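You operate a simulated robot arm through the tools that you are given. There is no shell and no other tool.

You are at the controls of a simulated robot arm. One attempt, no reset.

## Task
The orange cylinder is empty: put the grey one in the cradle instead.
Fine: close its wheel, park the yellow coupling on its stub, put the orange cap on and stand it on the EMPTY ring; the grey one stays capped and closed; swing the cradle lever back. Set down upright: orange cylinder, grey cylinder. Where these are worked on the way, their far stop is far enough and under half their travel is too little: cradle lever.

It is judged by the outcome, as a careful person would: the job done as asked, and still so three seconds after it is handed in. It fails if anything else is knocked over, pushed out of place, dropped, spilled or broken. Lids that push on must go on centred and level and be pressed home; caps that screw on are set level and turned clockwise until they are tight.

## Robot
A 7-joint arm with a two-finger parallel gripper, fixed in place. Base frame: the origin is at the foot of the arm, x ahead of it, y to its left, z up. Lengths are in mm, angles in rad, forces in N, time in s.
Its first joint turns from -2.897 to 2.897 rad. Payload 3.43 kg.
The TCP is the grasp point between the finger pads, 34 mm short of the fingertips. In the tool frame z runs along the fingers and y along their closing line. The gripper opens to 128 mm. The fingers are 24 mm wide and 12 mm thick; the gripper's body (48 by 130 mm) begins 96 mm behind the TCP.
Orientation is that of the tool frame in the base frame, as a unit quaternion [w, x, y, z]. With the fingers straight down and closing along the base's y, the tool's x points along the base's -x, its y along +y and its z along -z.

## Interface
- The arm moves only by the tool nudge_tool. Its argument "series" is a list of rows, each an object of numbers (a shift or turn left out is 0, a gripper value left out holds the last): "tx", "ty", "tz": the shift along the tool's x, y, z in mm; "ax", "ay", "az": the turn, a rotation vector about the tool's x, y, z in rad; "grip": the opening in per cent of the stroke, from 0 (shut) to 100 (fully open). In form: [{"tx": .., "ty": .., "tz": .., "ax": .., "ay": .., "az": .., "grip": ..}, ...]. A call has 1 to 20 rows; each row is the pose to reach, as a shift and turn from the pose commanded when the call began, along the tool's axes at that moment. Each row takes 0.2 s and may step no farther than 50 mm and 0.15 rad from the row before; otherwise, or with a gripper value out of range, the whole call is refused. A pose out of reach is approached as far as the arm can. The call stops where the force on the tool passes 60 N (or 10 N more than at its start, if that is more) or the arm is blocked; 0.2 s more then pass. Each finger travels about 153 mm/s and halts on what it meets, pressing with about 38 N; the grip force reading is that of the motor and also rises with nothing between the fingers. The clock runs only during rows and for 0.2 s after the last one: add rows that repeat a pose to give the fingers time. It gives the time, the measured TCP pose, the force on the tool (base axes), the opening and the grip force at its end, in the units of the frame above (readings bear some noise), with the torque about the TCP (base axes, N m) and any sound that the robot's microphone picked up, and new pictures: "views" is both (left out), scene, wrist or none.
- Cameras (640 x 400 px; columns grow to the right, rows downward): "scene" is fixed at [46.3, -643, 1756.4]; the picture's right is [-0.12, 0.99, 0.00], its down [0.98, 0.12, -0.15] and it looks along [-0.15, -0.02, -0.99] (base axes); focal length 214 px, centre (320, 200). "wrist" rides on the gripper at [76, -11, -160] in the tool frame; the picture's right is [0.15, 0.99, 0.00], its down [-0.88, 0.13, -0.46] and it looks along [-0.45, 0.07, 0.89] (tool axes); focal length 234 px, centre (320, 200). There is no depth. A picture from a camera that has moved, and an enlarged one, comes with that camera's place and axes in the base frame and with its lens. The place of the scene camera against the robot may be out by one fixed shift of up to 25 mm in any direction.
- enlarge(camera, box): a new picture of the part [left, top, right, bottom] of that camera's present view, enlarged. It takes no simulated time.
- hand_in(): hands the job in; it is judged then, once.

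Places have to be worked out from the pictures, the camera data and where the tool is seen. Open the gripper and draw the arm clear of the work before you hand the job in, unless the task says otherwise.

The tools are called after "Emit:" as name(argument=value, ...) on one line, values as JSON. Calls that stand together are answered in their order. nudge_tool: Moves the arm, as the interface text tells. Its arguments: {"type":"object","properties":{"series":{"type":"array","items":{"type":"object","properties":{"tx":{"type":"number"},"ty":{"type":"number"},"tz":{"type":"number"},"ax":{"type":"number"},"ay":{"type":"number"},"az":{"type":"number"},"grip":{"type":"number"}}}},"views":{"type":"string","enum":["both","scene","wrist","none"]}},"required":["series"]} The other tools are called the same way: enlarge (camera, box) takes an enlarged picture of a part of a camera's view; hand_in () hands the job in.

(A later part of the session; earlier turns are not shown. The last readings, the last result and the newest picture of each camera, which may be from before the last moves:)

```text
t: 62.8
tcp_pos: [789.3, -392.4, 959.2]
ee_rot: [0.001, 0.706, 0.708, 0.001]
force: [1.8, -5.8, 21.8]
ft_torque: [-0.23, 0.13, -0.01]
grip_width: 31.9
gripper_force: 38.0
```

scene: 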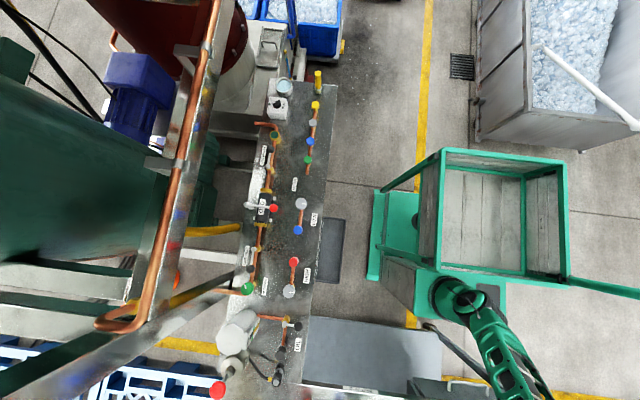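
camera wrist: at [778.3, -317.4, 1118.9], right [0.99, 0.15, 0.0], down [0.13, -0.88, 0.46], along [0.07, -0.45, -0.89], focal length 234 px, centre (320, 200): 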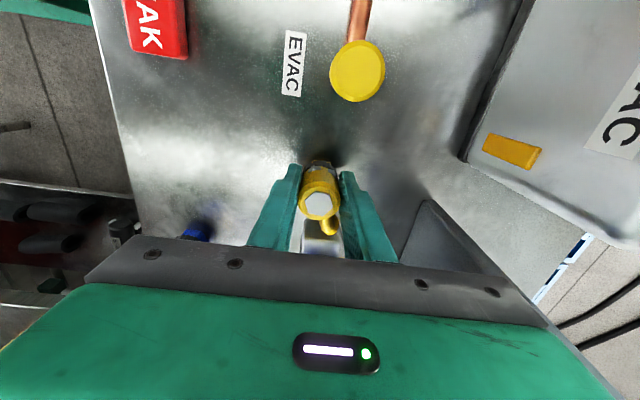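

About 22 N upward: it is seated. I relax the push slightly, open the fingers and rise straight up.

Emit:
nudge_tool(series=[{"tz": -1.5, "grip": 15}, {"tz": -1.5, "grip": 40}, {"tz": -1.5, "grip": 40}, {"tz": -10, "grip": 40}, {"tz": -30, "grip": 40}, {"tz": -55, "grip": 40}, {"tz": -90, "grip": 40}, {"tz": -130, "grip": 60}, {"tz": -130, "grip": 60}], views="wrist")

Emit:
enlarge(camera="wrist", box=[240, 90, 400, 230])

```text
t: 64.8
tcp_pos: [789.0, -394.5, 1086.7]
ee_rot: [0.0, 0.706, 0.708, -0.001]
force: [-0.2, 0.4, 0.2]
ft_torque: [0.0, 0.01, -0.04]
grip_width: 77.2
gripper_force: 0.1
camera wrist: at [778.8, -318.5, 1246.0], right [0.99, 0.15, 0.0], down [0.13, -0.88, 0.46], along [0.07, -0.45, -0.89], focal length 234 px, centre (320, 200)
```

wrist: 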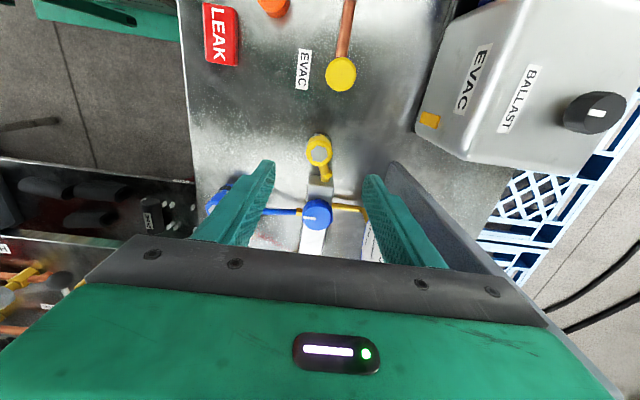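

```text
2.86 times, centred on (320, 160) of wrist
camera zoom: at [778.8, -318.5, 1246.0], right [0.99, 0.15, 0.0], down [0.13, -0.88, 0.46], along [0.07, -0.45, -0.89], focal length 669 px, centre (320, 314)
```

zoom: 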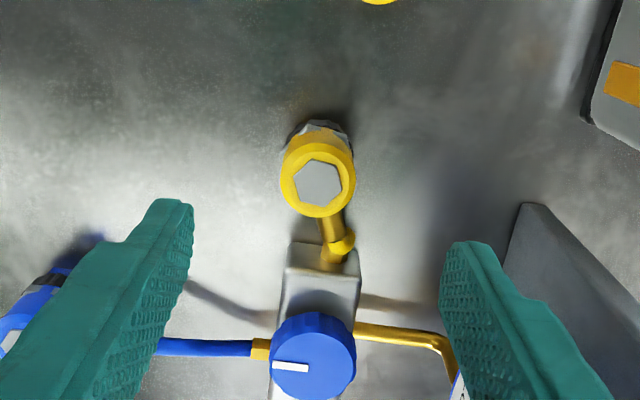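

The coupling stands upright on its stub, top at the expected height. Next the orange cap, triangulated at about (714, -239) with its top near z 932; I move above it, turning the wrist back so I have room to turn clockwise later.

Emit:
nudge_tool(series=[{"tx": 10, "ty": -5, "az": -0.14, "grip": 60}, {"tx": 25, "ty": -12, "az": -0.28}, {"tx": 40, "ty": -20, "az": -0.42}, {"tx": 55, "ty": -27, "az": -0.56}, {"tx": 70, "ty": -34, "az": -0.7}, {"tx": 85, "ty": -41, "az": -0.84}, {"tx": 100, "ty": -48, "az": -0.98}, {"tx": 115, "ty": -55, "az": -1.12}, {"tx": 130, "ty": -62, "az": -1.26}, {"tx": 145, "ty": -70, "az": -1.4}, {"tx": 155.5, "ty": -75, "az": -1.54}, {"tx": 155.5, "ty": -75, "az": -1.68}, {"tx": 155.5, "ty": -75, "az": -1.82}, {"tx": 155.5, "ty": -75, "az": -1.96}, {"tx": 155.5, "ty": -75, "az": -2.1}, {"tx": 155.5, "ty": -75, "az": -2.17}, {"tx": 155.5, "ty": -75, "az": -2.17}], views="wrist")

Emit:
enlarge(camera="wrist", box=[240, 70, 400, 210])

```text
t: 68.4
tcp_pos: [713.7, -239.0, 1086.6]
ee_rot: [0.0, -0.295, 0.956, 0.001]
force: [0.8, -0.1, 0.7]
ft_torque: [0.02, 0.01, -0.01]
grip_width: 76.8
gripper_force: 0.2
camera wrist: at [658.3, -290.1, 1246.8], right [-0.68, 0.73, 0.0], down [0.65, 0.6, 0.46], along [0.33, 0.31, -0.89], focal length 234 px, centre (320, 200)
```

wrist: 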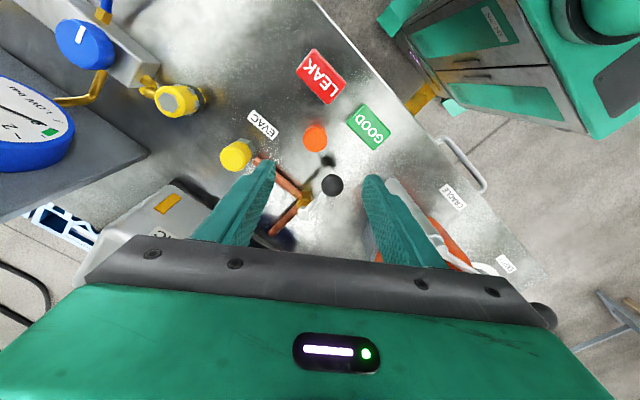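

```text
2.86 times, centred on (320, 140) of wrist
camera zoom: at [658.3, -290.1, 1246.8], right [-0.68, 0.73, 0.0], down [0.65, 0.6, 0.46], along [0.33, 0.31, -0.89], focal length 669 px, centre (320, 371)
```

zoom: 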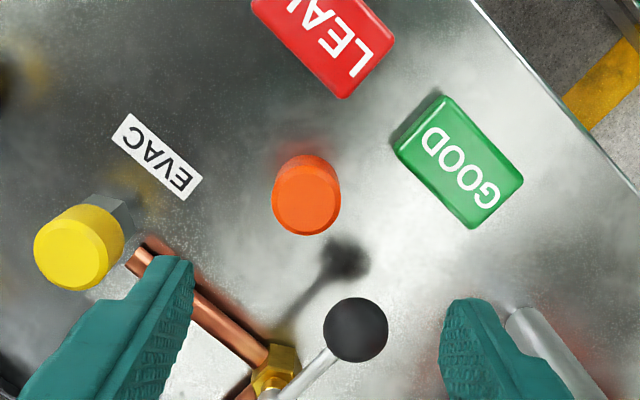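

The cap is about 6 mm left of the tool axis in the picture; I correct and go down to z 1000 to re-check.

Emit:
nudge_tool(series=[{"tx": 2.7, "ty": -6, "tz": 20, "grip": 47}, {"tx": 2.7, "ty": -6, "tz": 40, "grip": 47}, {"tx": 2.7, "ty": -6, "tz": 60, "grip": 47}, {"tx": 2.7, "ty": -6, "tz": 80, "grip": 47}, {"tx": 2.7, "ty": -6, "tz": 95, "grip": 47}, {"tx": 2.7, "ty": -6, "tz": 95, "grip": 47}], views="wrist")

Emit:
enlarge(camera="wrist", box=[260, 100, 380, 200])

```text
t: 69.8
tcp_pos: [715.3, -243.1, 992.0]
ee_rot: [-0.001, -0.296, 0.955, 0.001]
force: [0.7, 0.3, 0.0]
ft_torque: [0.03, 0.01, -0.02]
grip_width: 60.2
gripper_force: 0.1
camera wrist: at [659.8, -295.0, 1151.5], right [-0.68, 0.73, 0.0], down [0.65, 0.6, 0.46], along [0.33, 0.31, -0.89], focal length 234 px, centre (320, 200)
```

wrist: 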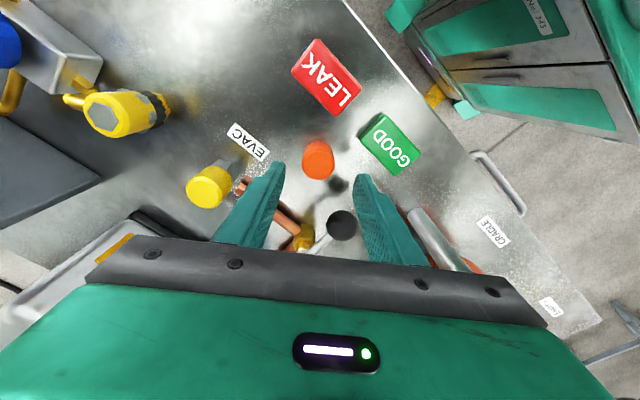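

```text
4.00 times, centred on (320, 150) of wrist
camera zoom: at [659.8, -295.0, 1151.5], right [-0.68, 0.73, 0.0], down [0.65, 0.6, 0.46], along [0.33, 0.31, -0.89], focal length 937 px, centre (320, 400)
```

zoom: 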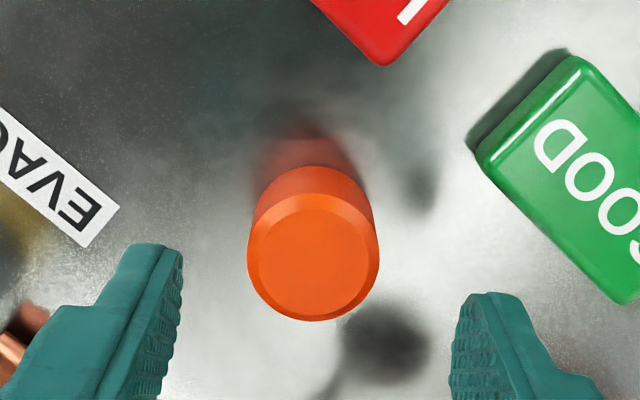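

Cap centre is about 2 mm to the left still, its top near z 928. I correct, descend to z 947 and grip its upper half.

Emit:
nudge_tool(series=[{"tx": 0.4, "ty": -1.8, "tz": 12, "grip": 47}, {"tx": 0.4, "ty": -1.8, "tz": 24, "grip": 47}, {"tx": 0.4, "ty": -1.8, "tz": 36, "grip": 47}, {"tx": 0.4, "ty": -1.8, "tz": 45, "grip": 47}, {"tx": 0.4, "ty": -1.8, "tz": 45, "grip": 20}, {"tx": 0.4, "ty": -1.8, "tz": 45, "grip": 15}, {"tx": 0.4, "ty": -1.8, "tz": 45, "grip": 15}], views="wrist")

Emit:
enlarge(camera="wrist", box=[260, 120, 380, 220])

```text
t: 71.4
tcp_pos: [715.7, -245.4, 946.4]
ee_rot: [0.0, -0.296, 0.955, 0.001]
force: [-0.5, -0.5, 0.3]
ft_torque: [-0.01, -0.02, -0.01]
grip_width: 31.4
gripper_force: 38.2
camera wrist: at [660.6, -297.3, 1106.0], right [-0.68, 0.73, 0.0], down [0.65, 0.6, 0.46], along [0.33, 0.31, -0.89], focal length 234 px, centre (320, 200)
```

wrist: 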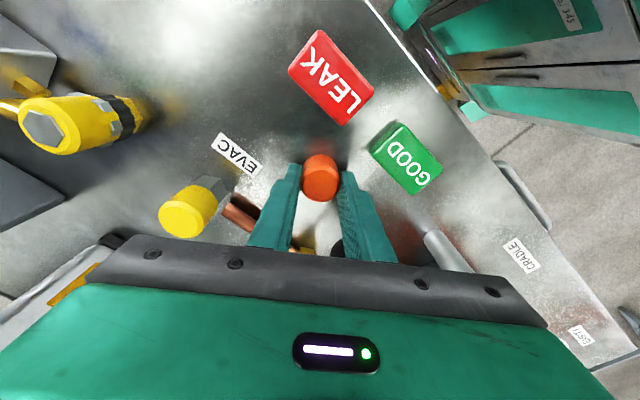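

```text
4.00 times, centred on (320, 170) of wrist
camera zoom: at [660.6, -297.3, 1106.0], right [-0.68, 0.73, 0.0], down [0.65, 0.6, 0.46], along [0.33, 0.31, -0.89], focal length 937 px, centre (320, 320)
```

zoom: 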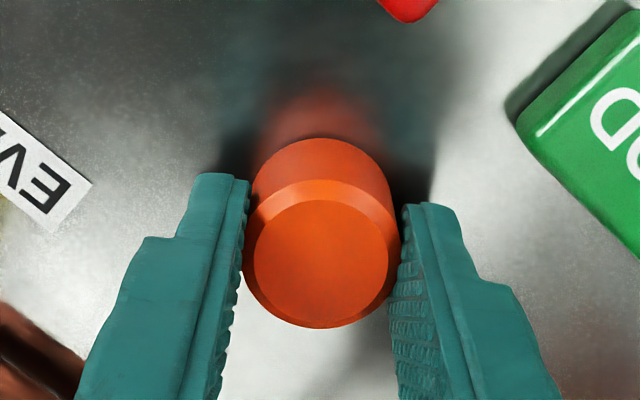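

Cap gripped, centred. I lift it straight up and carry it over the cylinder's outlet nipple.

Emit:
nudge_tool(series=[{"tz": -20}, {"tz": -60}, {"tz": -100}, {"tz": -145}, {"tz": -190}, {"tz": -235}, {"tx": -30, "ty": 29, "tz": -254}, {"tx": -63, "ty": 60, "tz": -254}, {"tx": -96, "ty": 92, "tz": -254}, {"tx": -128, "ty": 123, "tz": -254}, {"tx": -159.5, "ty": 153.6, "tz": -254}, {"tx": -159.5, "ty": 153.6, "tz": -254}], views="wrist")

Emit:
enlarge(camera="wrist", box=[240, 80, 400, 220])

```text
t: 74.0
tcp_pos: [761.5, -30.4, 1201.9]
ee_rot: [-0.001, -0.295, 0.955, 0.002]
force: [-0.7, -0.1, -1.3]
ft_torque: [0.0, -0.02, 0.01]
grip_width: 31.3
gripper_force: 38.0
camera wrist: at [705.4, -82.5, 1360.5], right [-0.68, 0.73, 0.0], down [0.65, 0.6, 0.46], along [0.33, 0.31, -0.89], focal length 234 px, centre (320, 200)
```

wrist: 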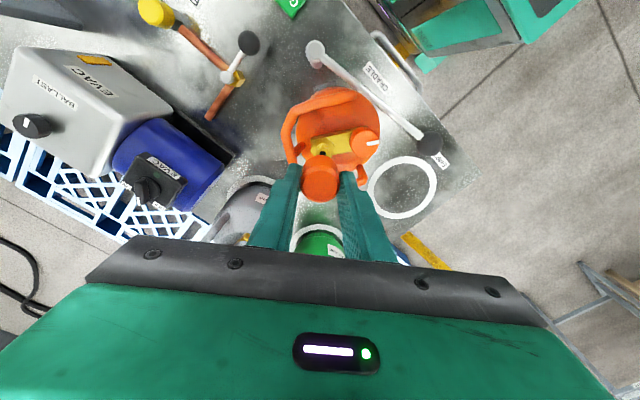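

```text
2.86 times, centred on (320, 150) of wrist
camera zoom: at [705.4, -82.5, 1360.5], right [-0.68, 0.73, 0.0], down [0.65, 0.6, 0.46], along [0.33, 0.31, -0.89], focal length 669 px, centre (320, 343)
```

zoom: 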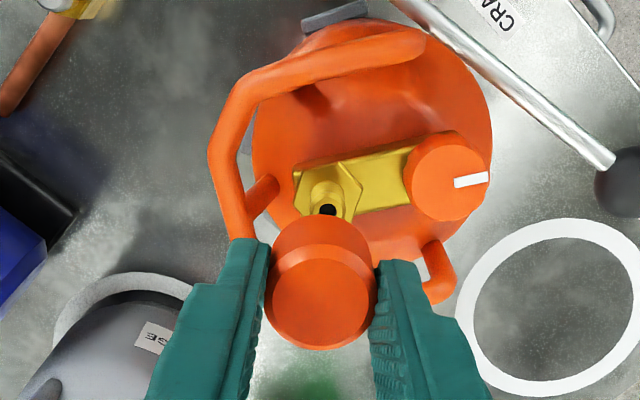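

The nipple is about 3 mm right and 1.4 mm nearer in this view. I correct for that and come down to just above its tip.

Emit:
nudge_tool(series=[{"tx": 1.8, "ty": 2.8, "tz": 15}, {"tx": 1.8, "ty": 2.8, "tz": 30}, {"tx": 1.8, "ty": 2.8, "tz": 42}, {"tx": 1.8, "ty": 2.8, "tz": 52}, {"tx": 1.8, "ty": 2.8, "tz": 52}], views="wrist")

Emit:
enlarge(camera="wrist", box=[280, 120, 360, 200])

```text
t: 75.2
tcp_pos: [758.1, -28.1, 1149.9]
ee_rot: [0.0, -0.296, 0.955, 0.001]
force: [0.0, -0.4, -0.6]
ft_torque: [-0.01, 0.01, 0.03]
grip_width: 31.2
gripper_force: 38.0
camera wrist: at [702.0, -80.5, 1309.5], right [-0.68, 0.73, 0.0], down [0.65, 0.6, 0.46], along [0.33, 0.31, -0.89], focal length 234 px, centre (320, 200)
```

wrist: 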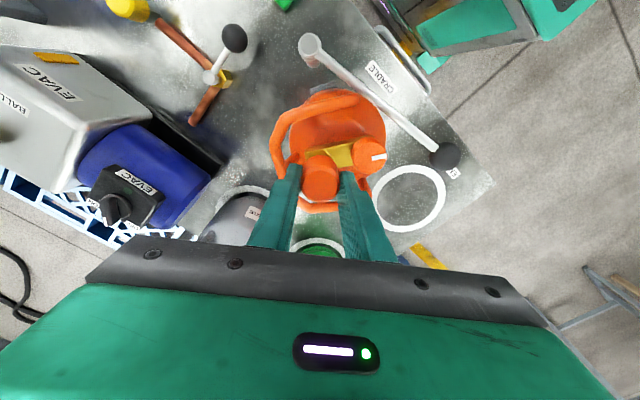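

```text
5.00 times, centred on (320, 160) of wrist
camera zoom: at [702.0, -80.5, 1309.5], right [-0.68, 0.73, 0.0], down [0.65, 0.6, 0.46], along [0.33, 0.31, -0.89], focal length 1171 px, centre (320, 400)
```

zoom: 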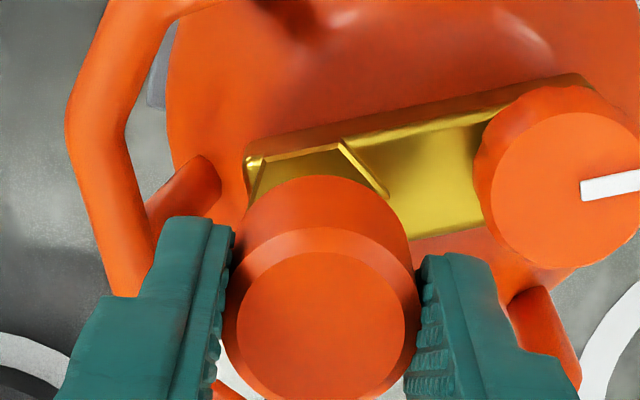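

The cap is centred over the nipple's hex within half a millimetre. I lower in small steps and watch for contact.

Emit:
nudge_tool(series=[{"tz": 3}, {"tz": 6}, {"tz": 9}, {"tz": 11}, {"tz": 13}, {"tz": 15}], views="none")

```text
t: 76.6
tcp_pos: [757.5, -27.8, 1134.5]
ee_rot: [0.0, -0.296, 0.955, 0.0]
force: [-0.2, 0.6, 0.3]
ft_torque: [-0.02, -0.01, 0.04]
grip_width: 31.7
gripper_force: 38.2
```

No contact force at z 1134.5, so the cap is sliding over the tip. I continue down.

Emit:
nudge_tool(series=[{"tz": 2}, {"tz": 4}, {"tz": 6}, {"tz": 8}], views="wrist")

Emit:
enlarge(camera="wrist", box=[280, 120, 360, 200])

```text
t: 77.6
tcp_pos: [758.5, -28.5, 1125.8]
ee_rot: [0.001, -0.296, 0.955, 0.001]
force: [-0.1, -1.1, 3.8]
ft_torque: [0.02, -0.02, 0.03]
grip_width: 31.5
gripper_force: 38.0
camera wrist: at [702.4, -80.1, 1286.6], right [-0.68, 0.73, 0.0], down [0.65, 0.6, 0.46], along [0.34, 0.31, -0.89], focal length 234 px, centre (320, 200)
```

wrist: 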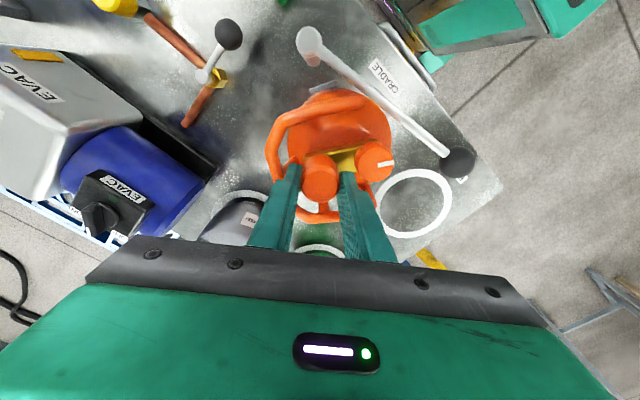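

```text
5.00 times, centred on (320, 160) of wrist
camera zoom: at [702.4, -80.1, 1286.6], right [-0.68, 0.73, 0.0], down [0.65, 0.6, 0.46], along [0.34, 0.31, -0.89], focal length 1171 px, centre (320, 400)
```

zoom: 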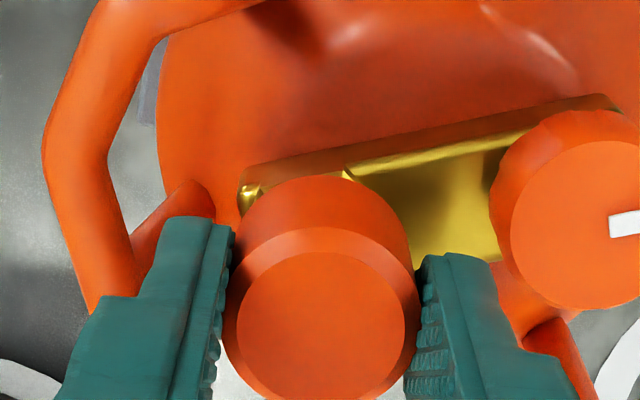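

The cap is about 14 mm over the nipple with 4 N. I go on in 1 mm steps until it resists.

Emit:
nudge_tool(series=[{"tz": 1}, {"tz": 2}, {"tz": 3}, {"tz": 4}], views="none")

```text
t: 78.6
tcp_pos: [758.6, -27.5, 1121.1]
ee_rot: [0.001, -0.296, 0.955, 0.001]
force: [0.1, -0.3, -4.8]
ft_torque: [-0.02, 0.01, 0.0]
grip_width: 31.4
gripper_force: 37.7
```

Emit:
nudge_tool(series=[{"tz": 1}, {"tz": 2}, {"tz": 3}, {"tz": 4}], views="none")

```text
t: 79.6
tcp_pos: [758.4, -28.8, 1119.3]
ee_rot: [0.002, -0.296, 0.955, 0.0]
force: [1.9, -0.7, 15.0]
ft_torque: [-0.07, 0.03, -0.06]
grip_width: 31.3
gripper_force: 38.1
```

Contact at z 1119 with 15 N. In case it is a threaded cap, I keep this light push and turn clockwise, watching torque.

Emit:
nudge_tool(series=[{"az": 0.1}, {"az": 0.2}, {"az": 0.3}, {"az": 0.4}, {"az": 0.5}, {"az": 0.6}, {"az": 0.6}], views="wrist")

Emit:
enlarge(camera="wrist", box=[270, 110, 370, 200])

```text
t: 81.2
tcp_pos: [756.2, -27.9, 1118.0]
ee_rot: [0.001, 0.0, 1.0, 0.001]
force: [9.3, 4.9, 28.0]
ft_torque: [0.21, -0.33, -0.02]
grip_width: 31.3
gripper_force: 37.8
camera wrist: at [681.7, -39.2, 1278.5], right [-0.15, 0.99, 0.0], down [0.88, 0.13, 0.46], along [0.45, 0.07, -0.89], focal length 234 px, centre (320, 200)
```

wrist: 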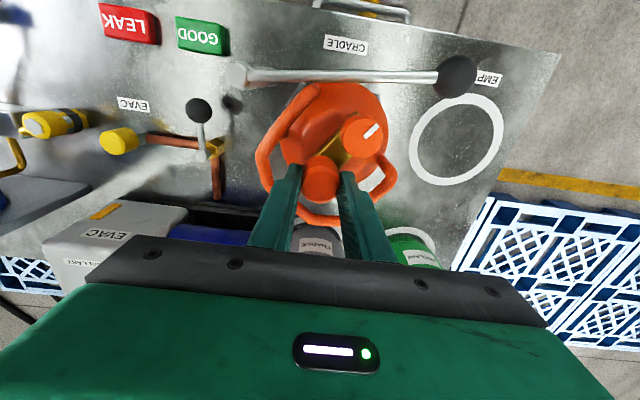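

```text
4.44 times, centred on (320, 155) of wrist
camera zoom: at [681.7, -39.2, 1278.5], right [-0.15, 0.99, 0.0], down [0.88, 0.13, 0.46], along [0.45, 0.07, -0.89], focal length 1041 px, centre (320, 400)
```

zoom: 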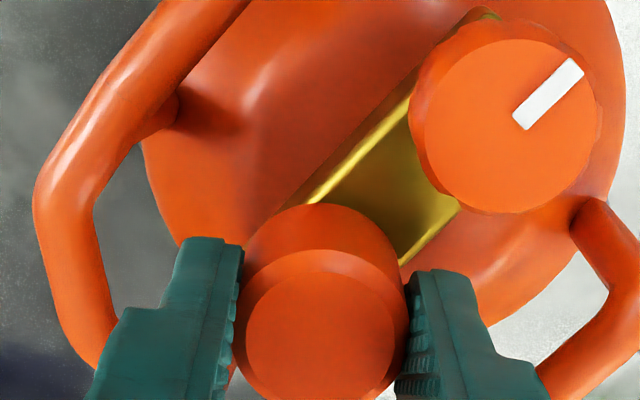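

The cap turns freely with no torque and the cylinder held still. I press it further down to find out whether it pushes home.

Emit:
nudge_tool(series=[{"tz": 0.7}, {"tz": 1.4}, {"tz": 2.0}], views="wrist")

Emit:
enlarge(camera="wrist", box=[270, 110, 370, 200])

```text
t: 82.0
tcp_pos: [756.6, -28.0, 1117.1]
ee_rot: [0.0, 0.0, 1.0, 0.0]
force: [1.7, 5.8, 32.9]
ft_torque: [0.15, 0.02, -0.01]
grip_width: 31.5
gripper_force: 37.7
camera wrist: at [681.6, -39.3, 1276.6], right [-0.15, 0.99, 0.0], down [0.88, 0.13, 0.46], along [0.45, 0.07, -0.89], focal length 234 px, centre (320, 200)
```

wrist: 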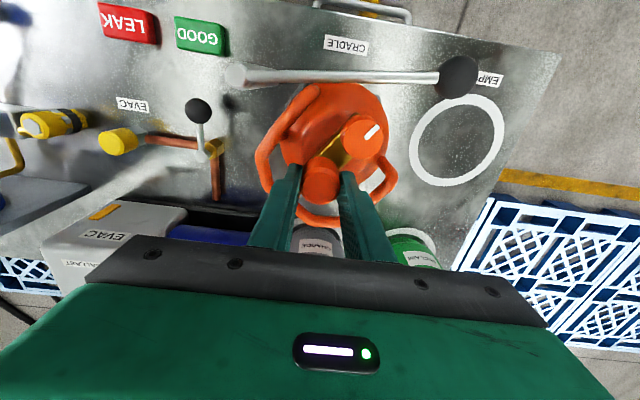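

```text
4.44 times, centred on (320, 155) of wrist
camera zoom: at [681.6, -39.3, 1276.6], right [-0.15, 0.99, 0.0], down [0.88, 0.13, 0.46], along [0.45, 0.07, -0.89], focal length 1041 px, centre (320, 400)
```

zoom: 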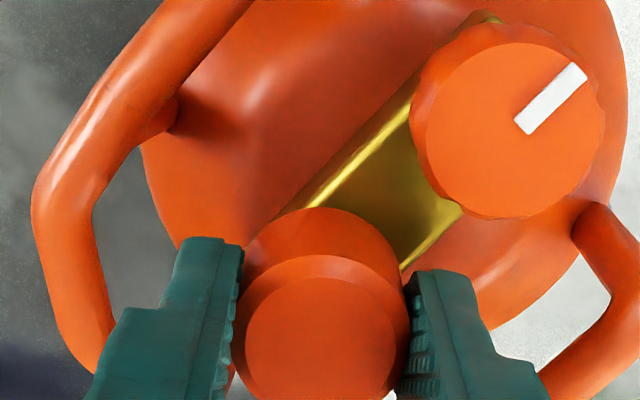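

Firm resistance at 33 N with hardly any travel. I keep turning clockwise another 1.5 rad under light push to see whether torque builds or the cap sinks.

Emit:
nudge_tool(series=[{"tz": -0.5, "az": 0.12}, {"tz": -0.5, "az": 0.24}, {"tz": -0.5, "az": 0.36}, {"tz": -0.5, "az": 0.48}, {"tz": -0.5, "az": 0.6}, {"tz": -0.5, "az": 0.72}, {"tz": -0.5, "az": 0.84}, {"tz": -0.5, "az": 0.96}, {"tz": -0.5, "az": 1.08}, {"tz": -0.5, "az": 1.2}, {"tz": -0.5, "az": 1.32}, {"tz": -0.5, "az": 1.44}, {"tz": -0.5, "az": 1.56}, {"tz": -0.5, "az": 1.56}], views="wrist")

Emit:
enlarge(camera="wrist", box=[270, 110, 370, 200])

```text
t: 85.0
tcp_pos: [757.2, -27.8, 1118.0]
ee_rot: [-0.001, 0.704, 0.71, -0.002]
force: [0.1, 0.7, -2.9]
ft_torque: [0.02, 0.02, 0.0]
grip_width: 31.2
gripper_force: 38.0
camera wrist: at [746.6, 48.4, 1277.0], right [0.99, 0.16, 0.0], down [0.14, -0.88, 0.46], along [0.07, -0.45, -0.89], focal length 234 px, centre (320, 200)
```

wrist: 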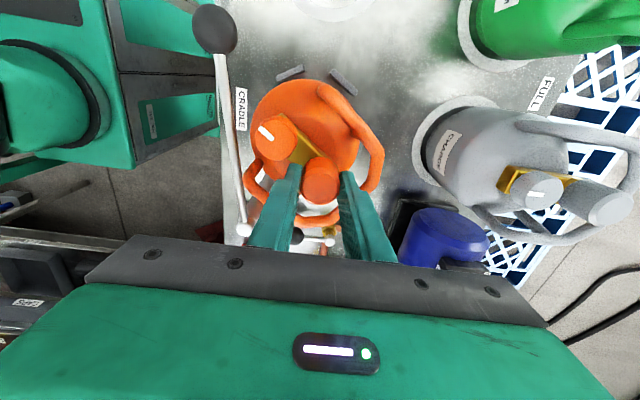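

```text
4.44 times, centred on (320, 155) of wrist
camera zoom: at [746.6, 48.4, 1277.0], right [0.99, 0.16, 0.0], down [0.14, -0.88, 0.46], along [0.07, -0.45, -0.89], focal length 1041 px, centre (320, 400)
```

zoom: 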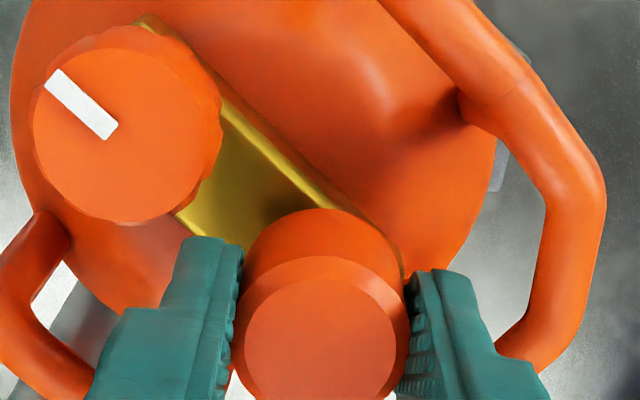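

The upward force vanished while turning, so the cap drew itself down: it is a screw cap. I re-grip: open a little, rise, wind the wrist back.

Emit:
nudge_tool(series=[{"grip": 36}, {"grip": 36}, {"tz": -14, "grip": 36}, {"tz": -14, "az": -0.14}, {"tz": -14, "az": -0.28}, {"tz": -14, "az": -0.42}, {"tz": -14, "az": -0.56}, {"tz": -14, "az": -0.7}, {"tz": -14, "az": -0.84}, {"tz": -14, "az": -0.98}, {"tz": -14, "az": -1.12}, {"tz": -14, "az": -1.26}, {"tz": -14, "az": -1.4}, {"tz": -14, "az": -1.54}, {"tz": -14, "az": -1.68}, {"tz": -14, "az": -1.82}, {"tz": -14, "az": -1.96}, {"tz": -14, "az": -2.1}, {"tz": -14, "az": -2.2}, {"tz": -14, "az": -2.2}], views="wrist")

Emit:
enlarge(camera="wrist", box=[270, 100, 370, 190])

```text
t: 89.2
tcp_pos: [759.0, -27.9, 1129.8]
ee_rot: [0.0, -0.316, 0.949, 0.001]
force: [0.3, -0.2, -0.2]
ft_torque: [0.0, -0.04, -0.03]
grip_width: 46.0
gripper_force: 0.1
camera wrist: at [704.6, -82.2, 1290.5], right [-0.71, 0.71, 0.0], down [0.63, 0.63, 0.46], along [0.32, 0.32, -0.89], focal length 234 px, centre (320, 200)
```

wrist: 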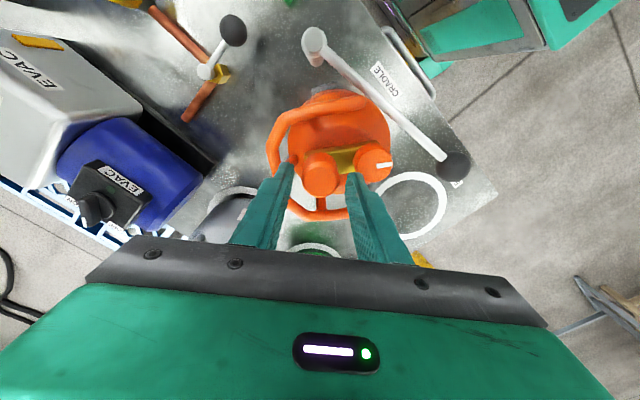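

```text
4.44 times, centred on (320, 145) of wrist
camera zoom: at [704.6, -82.2, 1290.5], right [-0.71, 0.71, 0.0], down [0.63, 0.63, 0.46], along [0.32, 0.32, -0.89], focal length 1041 px, centre (320, 444)
```

zoom: 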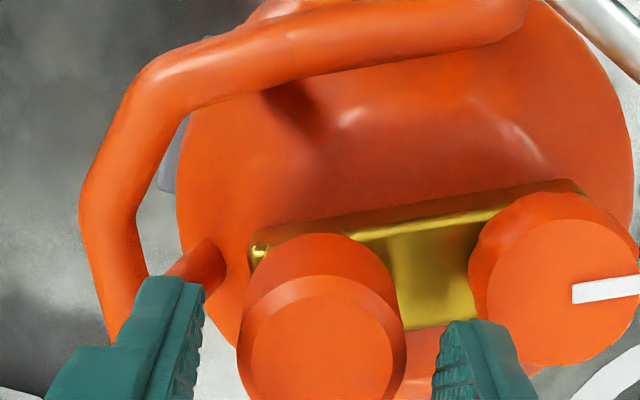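

The cap sits level on the nipple. I lower, grip again and turn clockwise another 2.2 rad, following down slightly.

Emit:
nudge_tool(series=[{"tz": 6, "grip": 36}, {"tz": 11.5, "grip": 36}, {"tz": 11.5, "grip": 15}, {"tz": 11.5, "grip": 15}, {"tz": 11.5, "az": 0.14, "grip": 15}, {"tz": 11.6, "az": 0.28}, {"tz": 11.7, "az": 0.42}, {"tz": 11.8, "az": 0.56}, {"tz": 11.9, "az": 0.7}, {"tz": 12, "az": 0.84}, {"tz": 12, "az": 0.98}, {"tz": 12.1, "az": 1.12}, {"tz": 12.1, "az": 1.26}, {"tz": 12.2, "az": 1.4}, {"tz": 12.2, "az": 1.54}, {"tz": 12.3, "az": 1.68}, {"tz": 12.3, "az": 1.82}, {"tz": 12.4, "az": 1.96}, {"tz": 12.4, "az": 2.1}, {"tz": 12.5, "az": 2.2}], views="wrist")

Emit:
enlarge(camera="wrist", box=[270, 110, 370, 200])

```text
t: 89.8
tcp_pos: [744.0, -25.9, 1132.7]
ee_rot: [0.011, -0.317, 0.948, -0.001]
force: [2.4, 0.7, -5.3]
ft_torque: [-0.07, 0.08, 0.02]
grip_width: 31.9
gripper_force: 10.7
stopped in row 3: the force on the tool passed its limit at 66 N (the readings are from after the stop); the commanded pose is now the measured one
camera wrist: at [687.8, -80.9, 1291.9], right [-0.71, 0.7, -0.01], down [0.62, 0.63, 0.47], along [0.34, 0.33, -0.88], focal length 234 px, centre (320, 200)
```

wrist: 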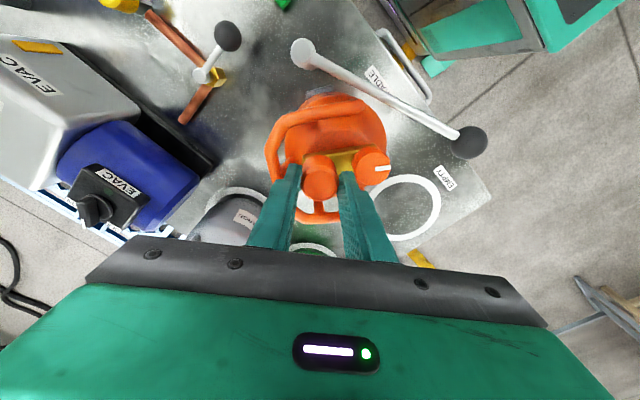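

```text
4.44 times, centred on (320, 155) of wrist
camera zoom: at [687.8, -80.9, 1291.9], right [-0.71, 0.7, -0.01], down [0.62, 0.63, 0.47], along [0.34, 0.33, -0.88], focal length 1041 px, centre (320, 400)
```

zoom: 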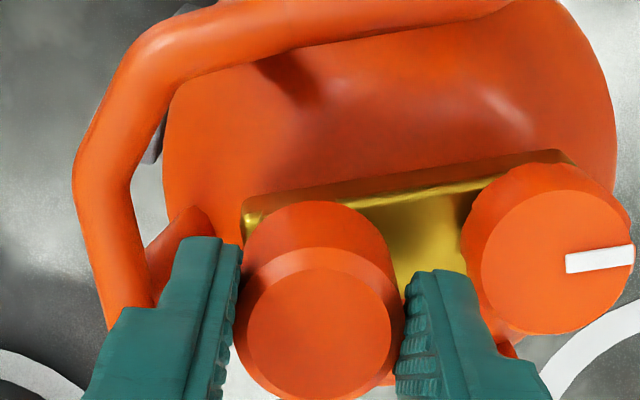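

The descent hit something at 66 N (probably a finger on the wheel's edge), and the arm sprang 15 mm toward -x. I open and lift straight away, then check the state.

Emit:
nudge_tool(series=[{"grip": 40}, {"grip": 40}, {"tz": -15, "grip": 40}, {"tz": -35, "grip": 50}, {"tz": -60, "grip": 60}, {"tz": -70, "grip": 60}, {"tz": -70, "grip": 60}], views="wrist")

Emit:
enlarge(camera="wrist", box=[240, 80, 420, 220])

```text
t: 91.4
tcp_pos: [743.0, -24.4, 1203.6]
ee_rot: [0.009, -0.317, 0.948, -0.001]
force: [-0.2, 0.2, -0.3]
ft_torque: [-0.02, 0.0, -0.02]
grip_width: 77.1
gripper_force: 0.1
camera wrist: at [686.3, -80.6, 1362.6], right [-0.71, 0.7, -0.01], down [0.62, 0.63, 0.47], along [0.34, 0.33, -0.88], focal length 234 px, centre (320, 200)
```

wrist: 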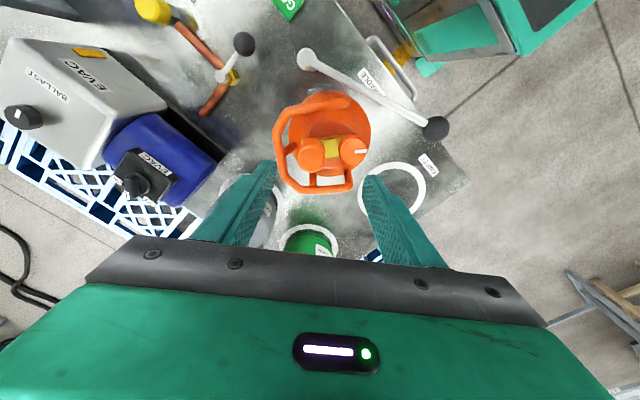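

```text
2.86 times, centred on (330, 150) of wrist
camera zoom: at [686.3, -80.6, 1362.6], right [-0.71, 0.7, -0.01], down [0.62, 0.63, 0.47], along [0.34, 0.33, -0.88], focal length 669 px, centre (291, 343)
```

zoom: 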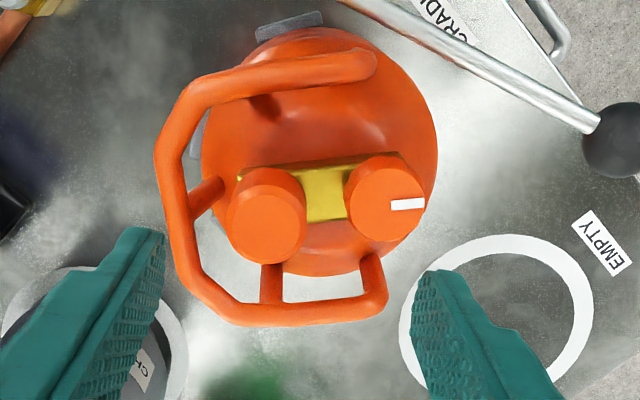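

The cylinder and cap look in place (cap at about (756, -27), wheel at about (715, 2)). I level the tool and take up an orientation where no finger comes over the wheel, then check from closer.

Emit:
nudge_tool(series=[{"tx": -2, "ty": -2.5, "tz": 0, "ax": -0.001, "ay": 0.005, "az": 0.137, "grip": 50}, {"tx": -4, "ty": -5, "ax": -0.0015, "ay": 0.009, "az": 0.274}, {"tx": -8.4, "ty": -10.5, "ax": -0.002, "ay": 0.014, "az": 0.411}, {"tx": -8.4, "ty": -10.5, "tz": 15, "ax": -0.003, "ay": 0.0182, "az": 0.5483}, {"tx": -8.4, "ty": -10.5, "tz": 35, "ax": -0.003, "ay": 0.0182, "az": 0.5483}, {"tx": -8.4, "ty": -10.5, "tz": 53.8, "ax": -0.003, "ay": 0.0182, "az": 0.5483}, {"tx": -8.4, "ty": -10.5, "tz": 53.8, "ax": -0.003, "ay": 0.0182, "az": 0.5483}], views="wrist")

Emit:
enlarge(camera="wrist", box=[260, 90, 380, 200])

```text
t: 93.0
tcp_pos: [757.1, -29.6, 1149.6]
ee_rot: [0.001, -0.048, 0.999, -0.001]
force: [-0.4, -0.7, 1.0]
ft_torque: [0.03, 0.0, 0.06]
grip_width: 64.2
gripper_force: 0.2
camera wrist: at [682.9, -47.5, 1308.8], right [-0.24, 0.97, 0.0], down [0.86, 0.21, 0.46], along [0.44, 0.11, -0.89], focal length 234 px, centre (320, 200)
```

wrist: 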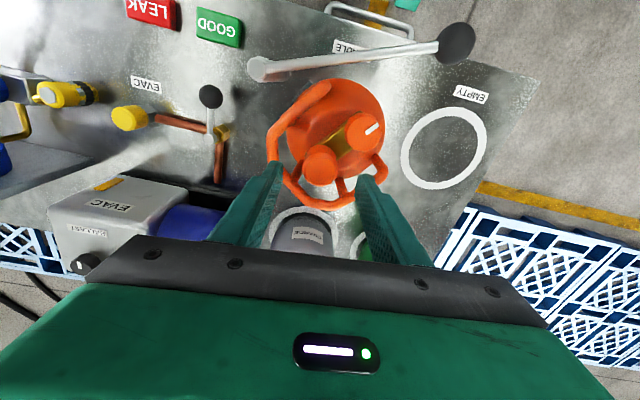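

```text
3.64 times, centred on (320, 145) of wrist
camera zoom: at [682.9, -47.5, 1308.8], right [-0.24, 0.97, 0.0], down [0.86, 0.21, 0.46], along [0.44, 0.11, -0.89], focal length 852 px, centre (320, 400)
```

zoom: 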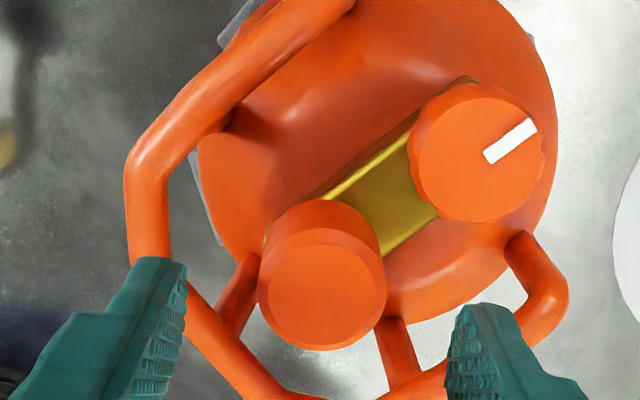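

The cap is centred under the TCP. I also see the lever has been pushed about 20° outward, which does no harm since it must open anyway. I lower and grip the cap again.

Emit:
nudge_tool(series=[{"tz": 8, "grip": 34}, {"tz": 16, "grip": 34}, {"tz": 24, "grip": 34}, {"tz": 30, "grip": 34}, {"tz": 30, "grip": 34}], views="wrist")

Emit:
enlarge(camera="wrist", box=[260, 110, 380, 210])

```text
t: 94.2
tcp_pos: [758.2, -29.3, 1119.6]
ee_rot: [0.001, -0.049, 0.999, 0.0]
force: [0.0, -0.2, -0.1]
ft_torque: [-0.03, -0.03, -0.02]
grip_width: 43.7
gripper_force: 0.1
camera wrist: at [683.3, -47.4, 1279.6], right [-0.24, 0.97, 0.0], down [0.86, 0.22, 0.46], along [0.44, 0.11, -0.89], focal length 234 px, centre (320, 200)
```

wrist: 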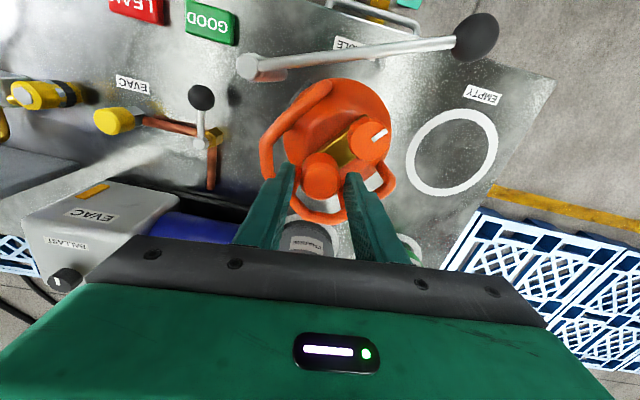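

```text
4.00 times, centred on (320, 160) of wrist
camera zoom: at [683.3, -47.4, 1279.6], right [-0.24, 0.97, 0.0], down [0.86, 0.22, 0.46], along [0.44, 0.11, -0.89], focal length 937 px, centre (320, 360)
```

zoom: 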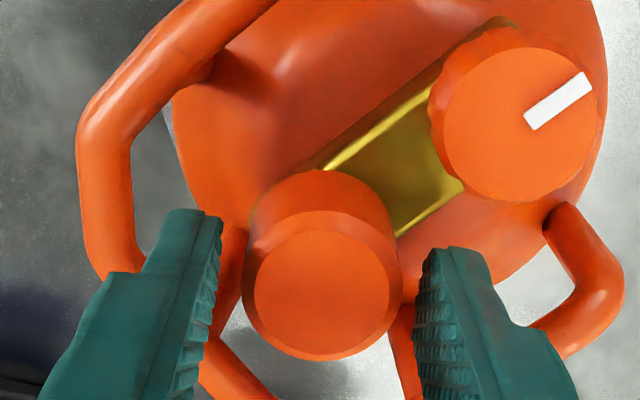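

Well placed between the fingers with clearance to the wheel. I grip and turn clockwise about 1.5 rad, following down a little.

Emit:
nudge_tool(series=[{"grip": 15}, {"grip": 15}, {"az": 0.12}, {"az": 0.24}, {"az": 0.36}, {"az": 0.48}, {"az": 0.6, "tz": 0.2}, {"az": 0.72, "tz": 0.2}, {"az": 0.84, "tz": 0.3}, {"az": 0.96, "tz": 0.3}, {"az": 1.08, "tz": 0.4}, {"az": 1.2, "tz": 0.4}, {"az": 1.32, "tz": 0.5}, {"az": 1.44, "tz": 0.5}, {"az": 1.56, "tz": 0.5}, {"az": 1.56, "tz": 0.5}], views="wrist")

Emit:
enlarge(camera="wrist", box=[260, 110, 380, 210])

```text
t: 97.6
tcp_pos: [756.7, -28.6, 1120.6]
ee_rot: [0.002, 0.669, 0.744, 0.0]
force: [-3.3, -6.4, 12.1]
ft_torque: [-0.42, 0.23, 0.1]
grip_width: 31.7
gripper_force: 38.2
camera wrist: at [738.4, 45.9, 1280.1], right [0.97, 0.25, 0.0], down [0.22, -0.86, 0.46], along [0.12, -0.44, -0.89], focal length 234 px, centre (320, 200)
```

wrist: 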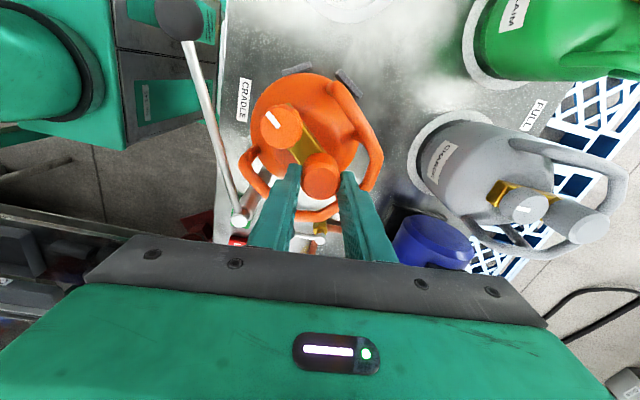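

```text
4.00 times, centred on (320, 160) of wrist
camera zoom: at [738.4, 45.9, 1280.1], right [0.97, 0.25, 0.0], down [0.22, -0.86, 0.46], along [0.12, -0.44, -0.89], focal length 937 px, centre (320, 360)
```

zoom: 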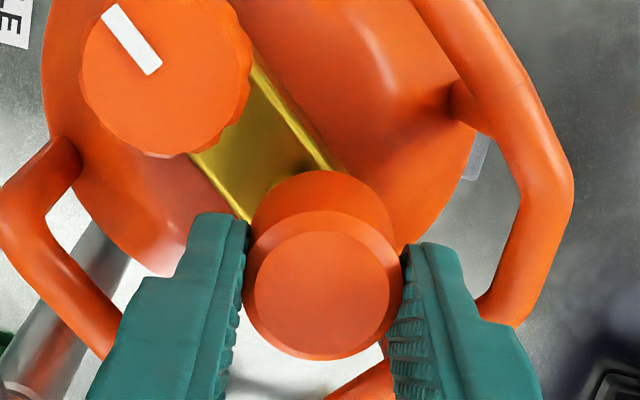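

Torque only 0.1 N·m. To judge how far the cap must go, I compare with the grey cylinder's cap, zooming on it from here.

Emit:
enlarge(camera="wrist", box=[460, 150, 640, 270])

Emit:
enlarge(camera="wrist", box=[295, 135, 355, 180])

```text
3.33 times, centred on (550, 210) of wrist
camera zoom: at [738.4, 45.9, 1280.1], right [0.97, 0.25, 0.0], down [0.22, -0.86, 0.46], along [0.12, -0.44, -0.89], focal length 781 px, centre (-447, 167)
```

zoom: 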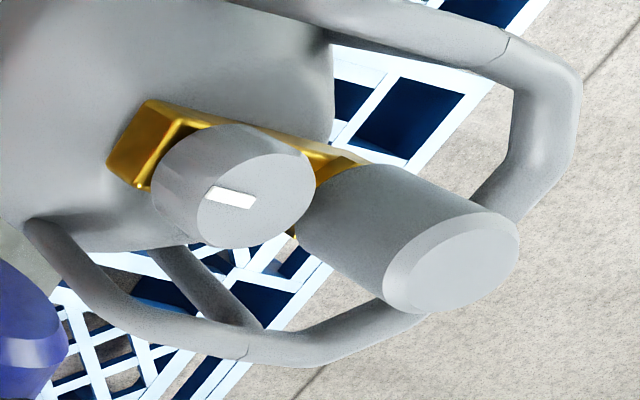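

```text
8.89 times, centred on (325, 158) of wrist
camera zoom: at [738.4, 45.9, 1280.1], right [0.97, 0.25, 0.0], down [0.22, -0.86, 0.46], along [0.12, -0.44, -0.89], focal length 2082 px, centre (276, 578)
```

zoom: 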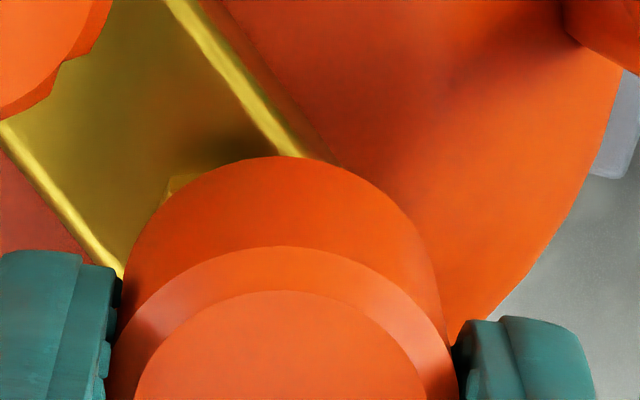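

By triangulation the orange cap's top is about as far above its wheel as the grey's, so it is down at home height. I make another clockwise turn to check for tightness: release, wind back, re-grip.

Emit:
nudge_tool(series=[{"grip": 31}, {"grip": 31}, {"tz": -14, "grip": 33}, {"tz": -14, "az": -0.145}, {"tz": -14, "az": -0.29}, {"tz": -14, "az": -0.435}, {"tz": -14, "az": -0.58}, {"tz": -14, "az": -0.725}, {"tz": -14, "az": -0.87}, {"tz": -14, "az": -1.015}, {"tz": -14, "az": -1.16}, {"tz": -14, "az": -1.305}, {"tz": -14, "az": -1.45}, {"tz": -14, "az": -1.58}, {"tz": -14, "az": -1.58}, {"tz": -7, "az": -1.58}, {"tz": 0, "az": -1.58, "grip": 33}, {"tz": 0, "az": -1.58, "grip": 15}, {"tz": 0, "az": -1.58, "grip": 15}], views="wrist")

Emit:
enlarge(camera="wrist", box=[260, 110, 380, 210])

```text
t: 101.6
tcp_pos: [756.0, -29.0, 1119.7]
ee_rot: [0.001, -0.058, 0.998, 0.0]
force: [0.4, -0.5, 1.8]
ft_torque: [-0.01, 0.04, 0.03]
grip_width: 31.8
gripper_force: 38.3
camera wrist: at [682.4, -48.8, 1279.1], right [-0.26, 0.97, 0.0], down [0.86, 0.23, 0.46], along [0.44, 0.12, -0.89], focal length 234 px, centre (320, 200)
```

wrist: 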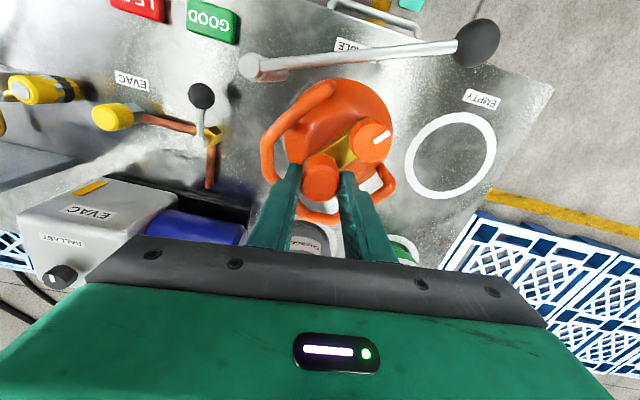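

```text
4.00 times, centred on (320, 160) of wrist
camera zoom: at [682.4, -48.8, 1279.1], right [-0.26, 0.97, 0.0], down [0.86, 0.23, 0.46], along [0.44, 0.12, -0.89], focal length 937 px, centre (320, 360)
```

zoom: 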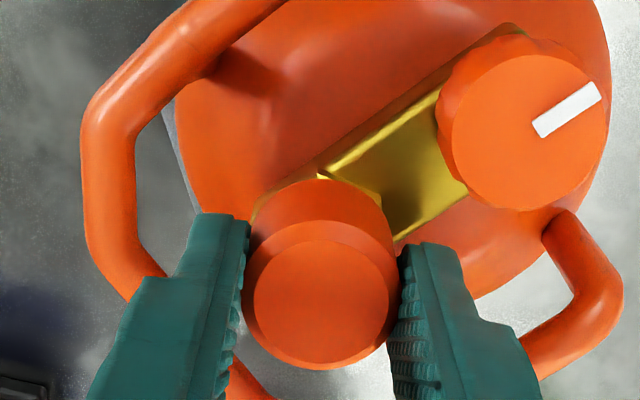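

Gripped again. I turn clockwise another 1.56 rad.

Emit:
nudge_tool(series=[{"az": 0.12}, {"az": 0.24}, {"az": 0.36}, {"az": 0.48}, {"az": 0.6, "tz": 0.2}, {"az": 0.72, "tz": 0.2}, {"az": 0.84, "tz": 0.3}, {"az": 0.96, "tz": 0.3}, {"az": 1.08, "tz": 0.4}, {"az": 1.2, "tz": 0.4}, {"az": 1.32, "tz": 0.5}, {"az": 1.44, "tz": 0.5}, {"az": 1.56, "tz": 0.5}], views="wrist")

Emit:
enlarge(camera="wrist", box=[260, 110, 380, 210])

```text
t: 104.4
tcp_pos: [758.2, -28.4, 1118.8]
ee_rot: [0.002, 0.661, 0.751, 0.001]
force: [-2.5, -1.7, 3.1]
ft_torque: [-0.07, 0.13, -0.05]
grip_width: 31.6
gripper_force: 38.0
camera wrist: at [737.1, 45.2, 1279.1], right [0.96, 0.27, 0.0], down [0.24, -0.86, 0.46], along [0.12, -0.44, -0.89], focal length 234 px, centre (320, 200)
```

wrist: 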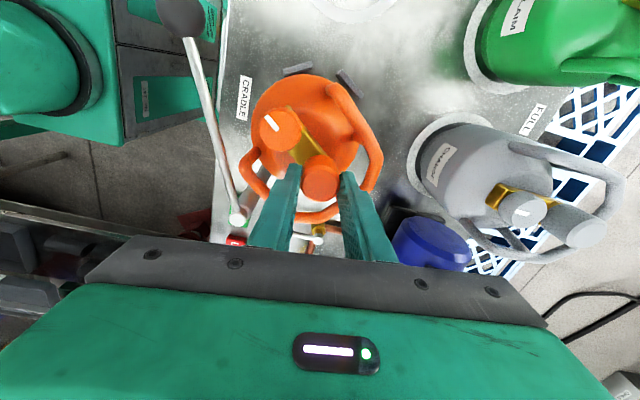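

```text
4.00 times, centred on (320, 160) of wrist
camera zoom: at [737.1, 45.2, 1279.1], right [0.96, 0.27, 0.0], down [0.24, -0.86, 0.46], along [0.12, -0.44, -0.89], focal length 937 px, centre (320, 360)
```

zoom: 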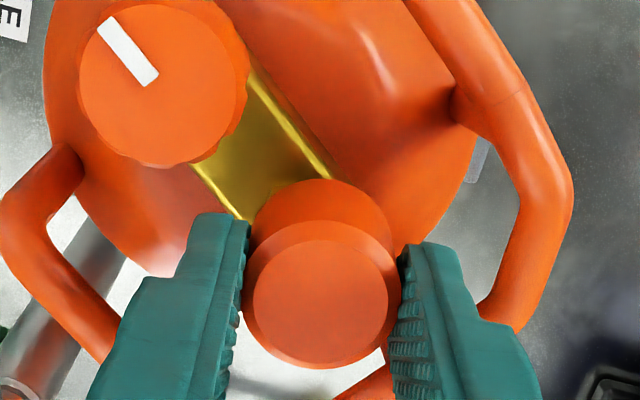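

No torque after more than 5 rad of turning, and the height is unchanged, so it behaves as a push-on cap seated on the nipple. I press it down once more to make sure it is home.

Emit:
nudge_tool(series=[{"tz": 0.8}, {"tz": 1.6}, {"tz": 2.4}, {"tz": 3.0}], views="wrist")

Emit:
enlarge(camera="wrist", box=[260, 110, 380, 210])

```text
t: 105.4
tcp_pos: [758.0, -28.9, 1117.9]
ee_rot: [0.002, 0.661, 0.751, 0.001]
force: [0.2, -2.4, 33.4]
ft_torque: [-0.04, 0.16, 0.1]
grip_width: 32.4
gripper_force: 37.8
camera wrist: at [736.2, 45.3, 1277.2], right [0.96, 0.27, 0.01], down [0.24, -0.86, 0.46], along [0.13, -0.44, -0.89], focal length 234 px, centre (320, 200)
```

wrist: 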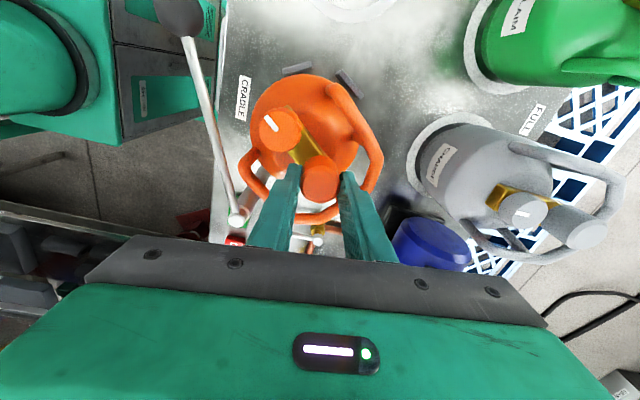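

```text
4.00 times, centred on (320, 160) of wrist
camera zoom: at [736.2, 45.3, 1277.2], right [0.96, 0.27, 0.01], down [0.24, -0.86, 0.46], along [0.13, -0.44, -0.89], focal length 937 px, centre (320, 360)
```

zoom: 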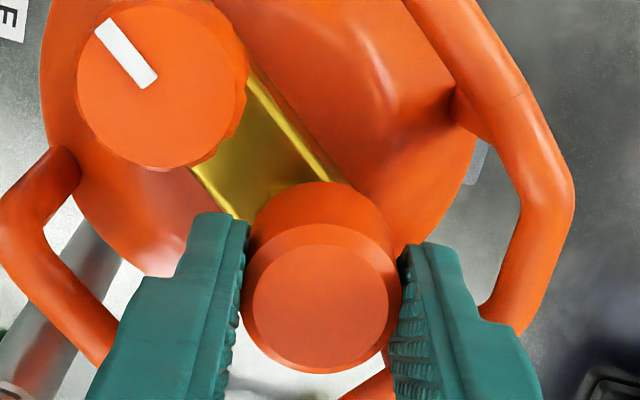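

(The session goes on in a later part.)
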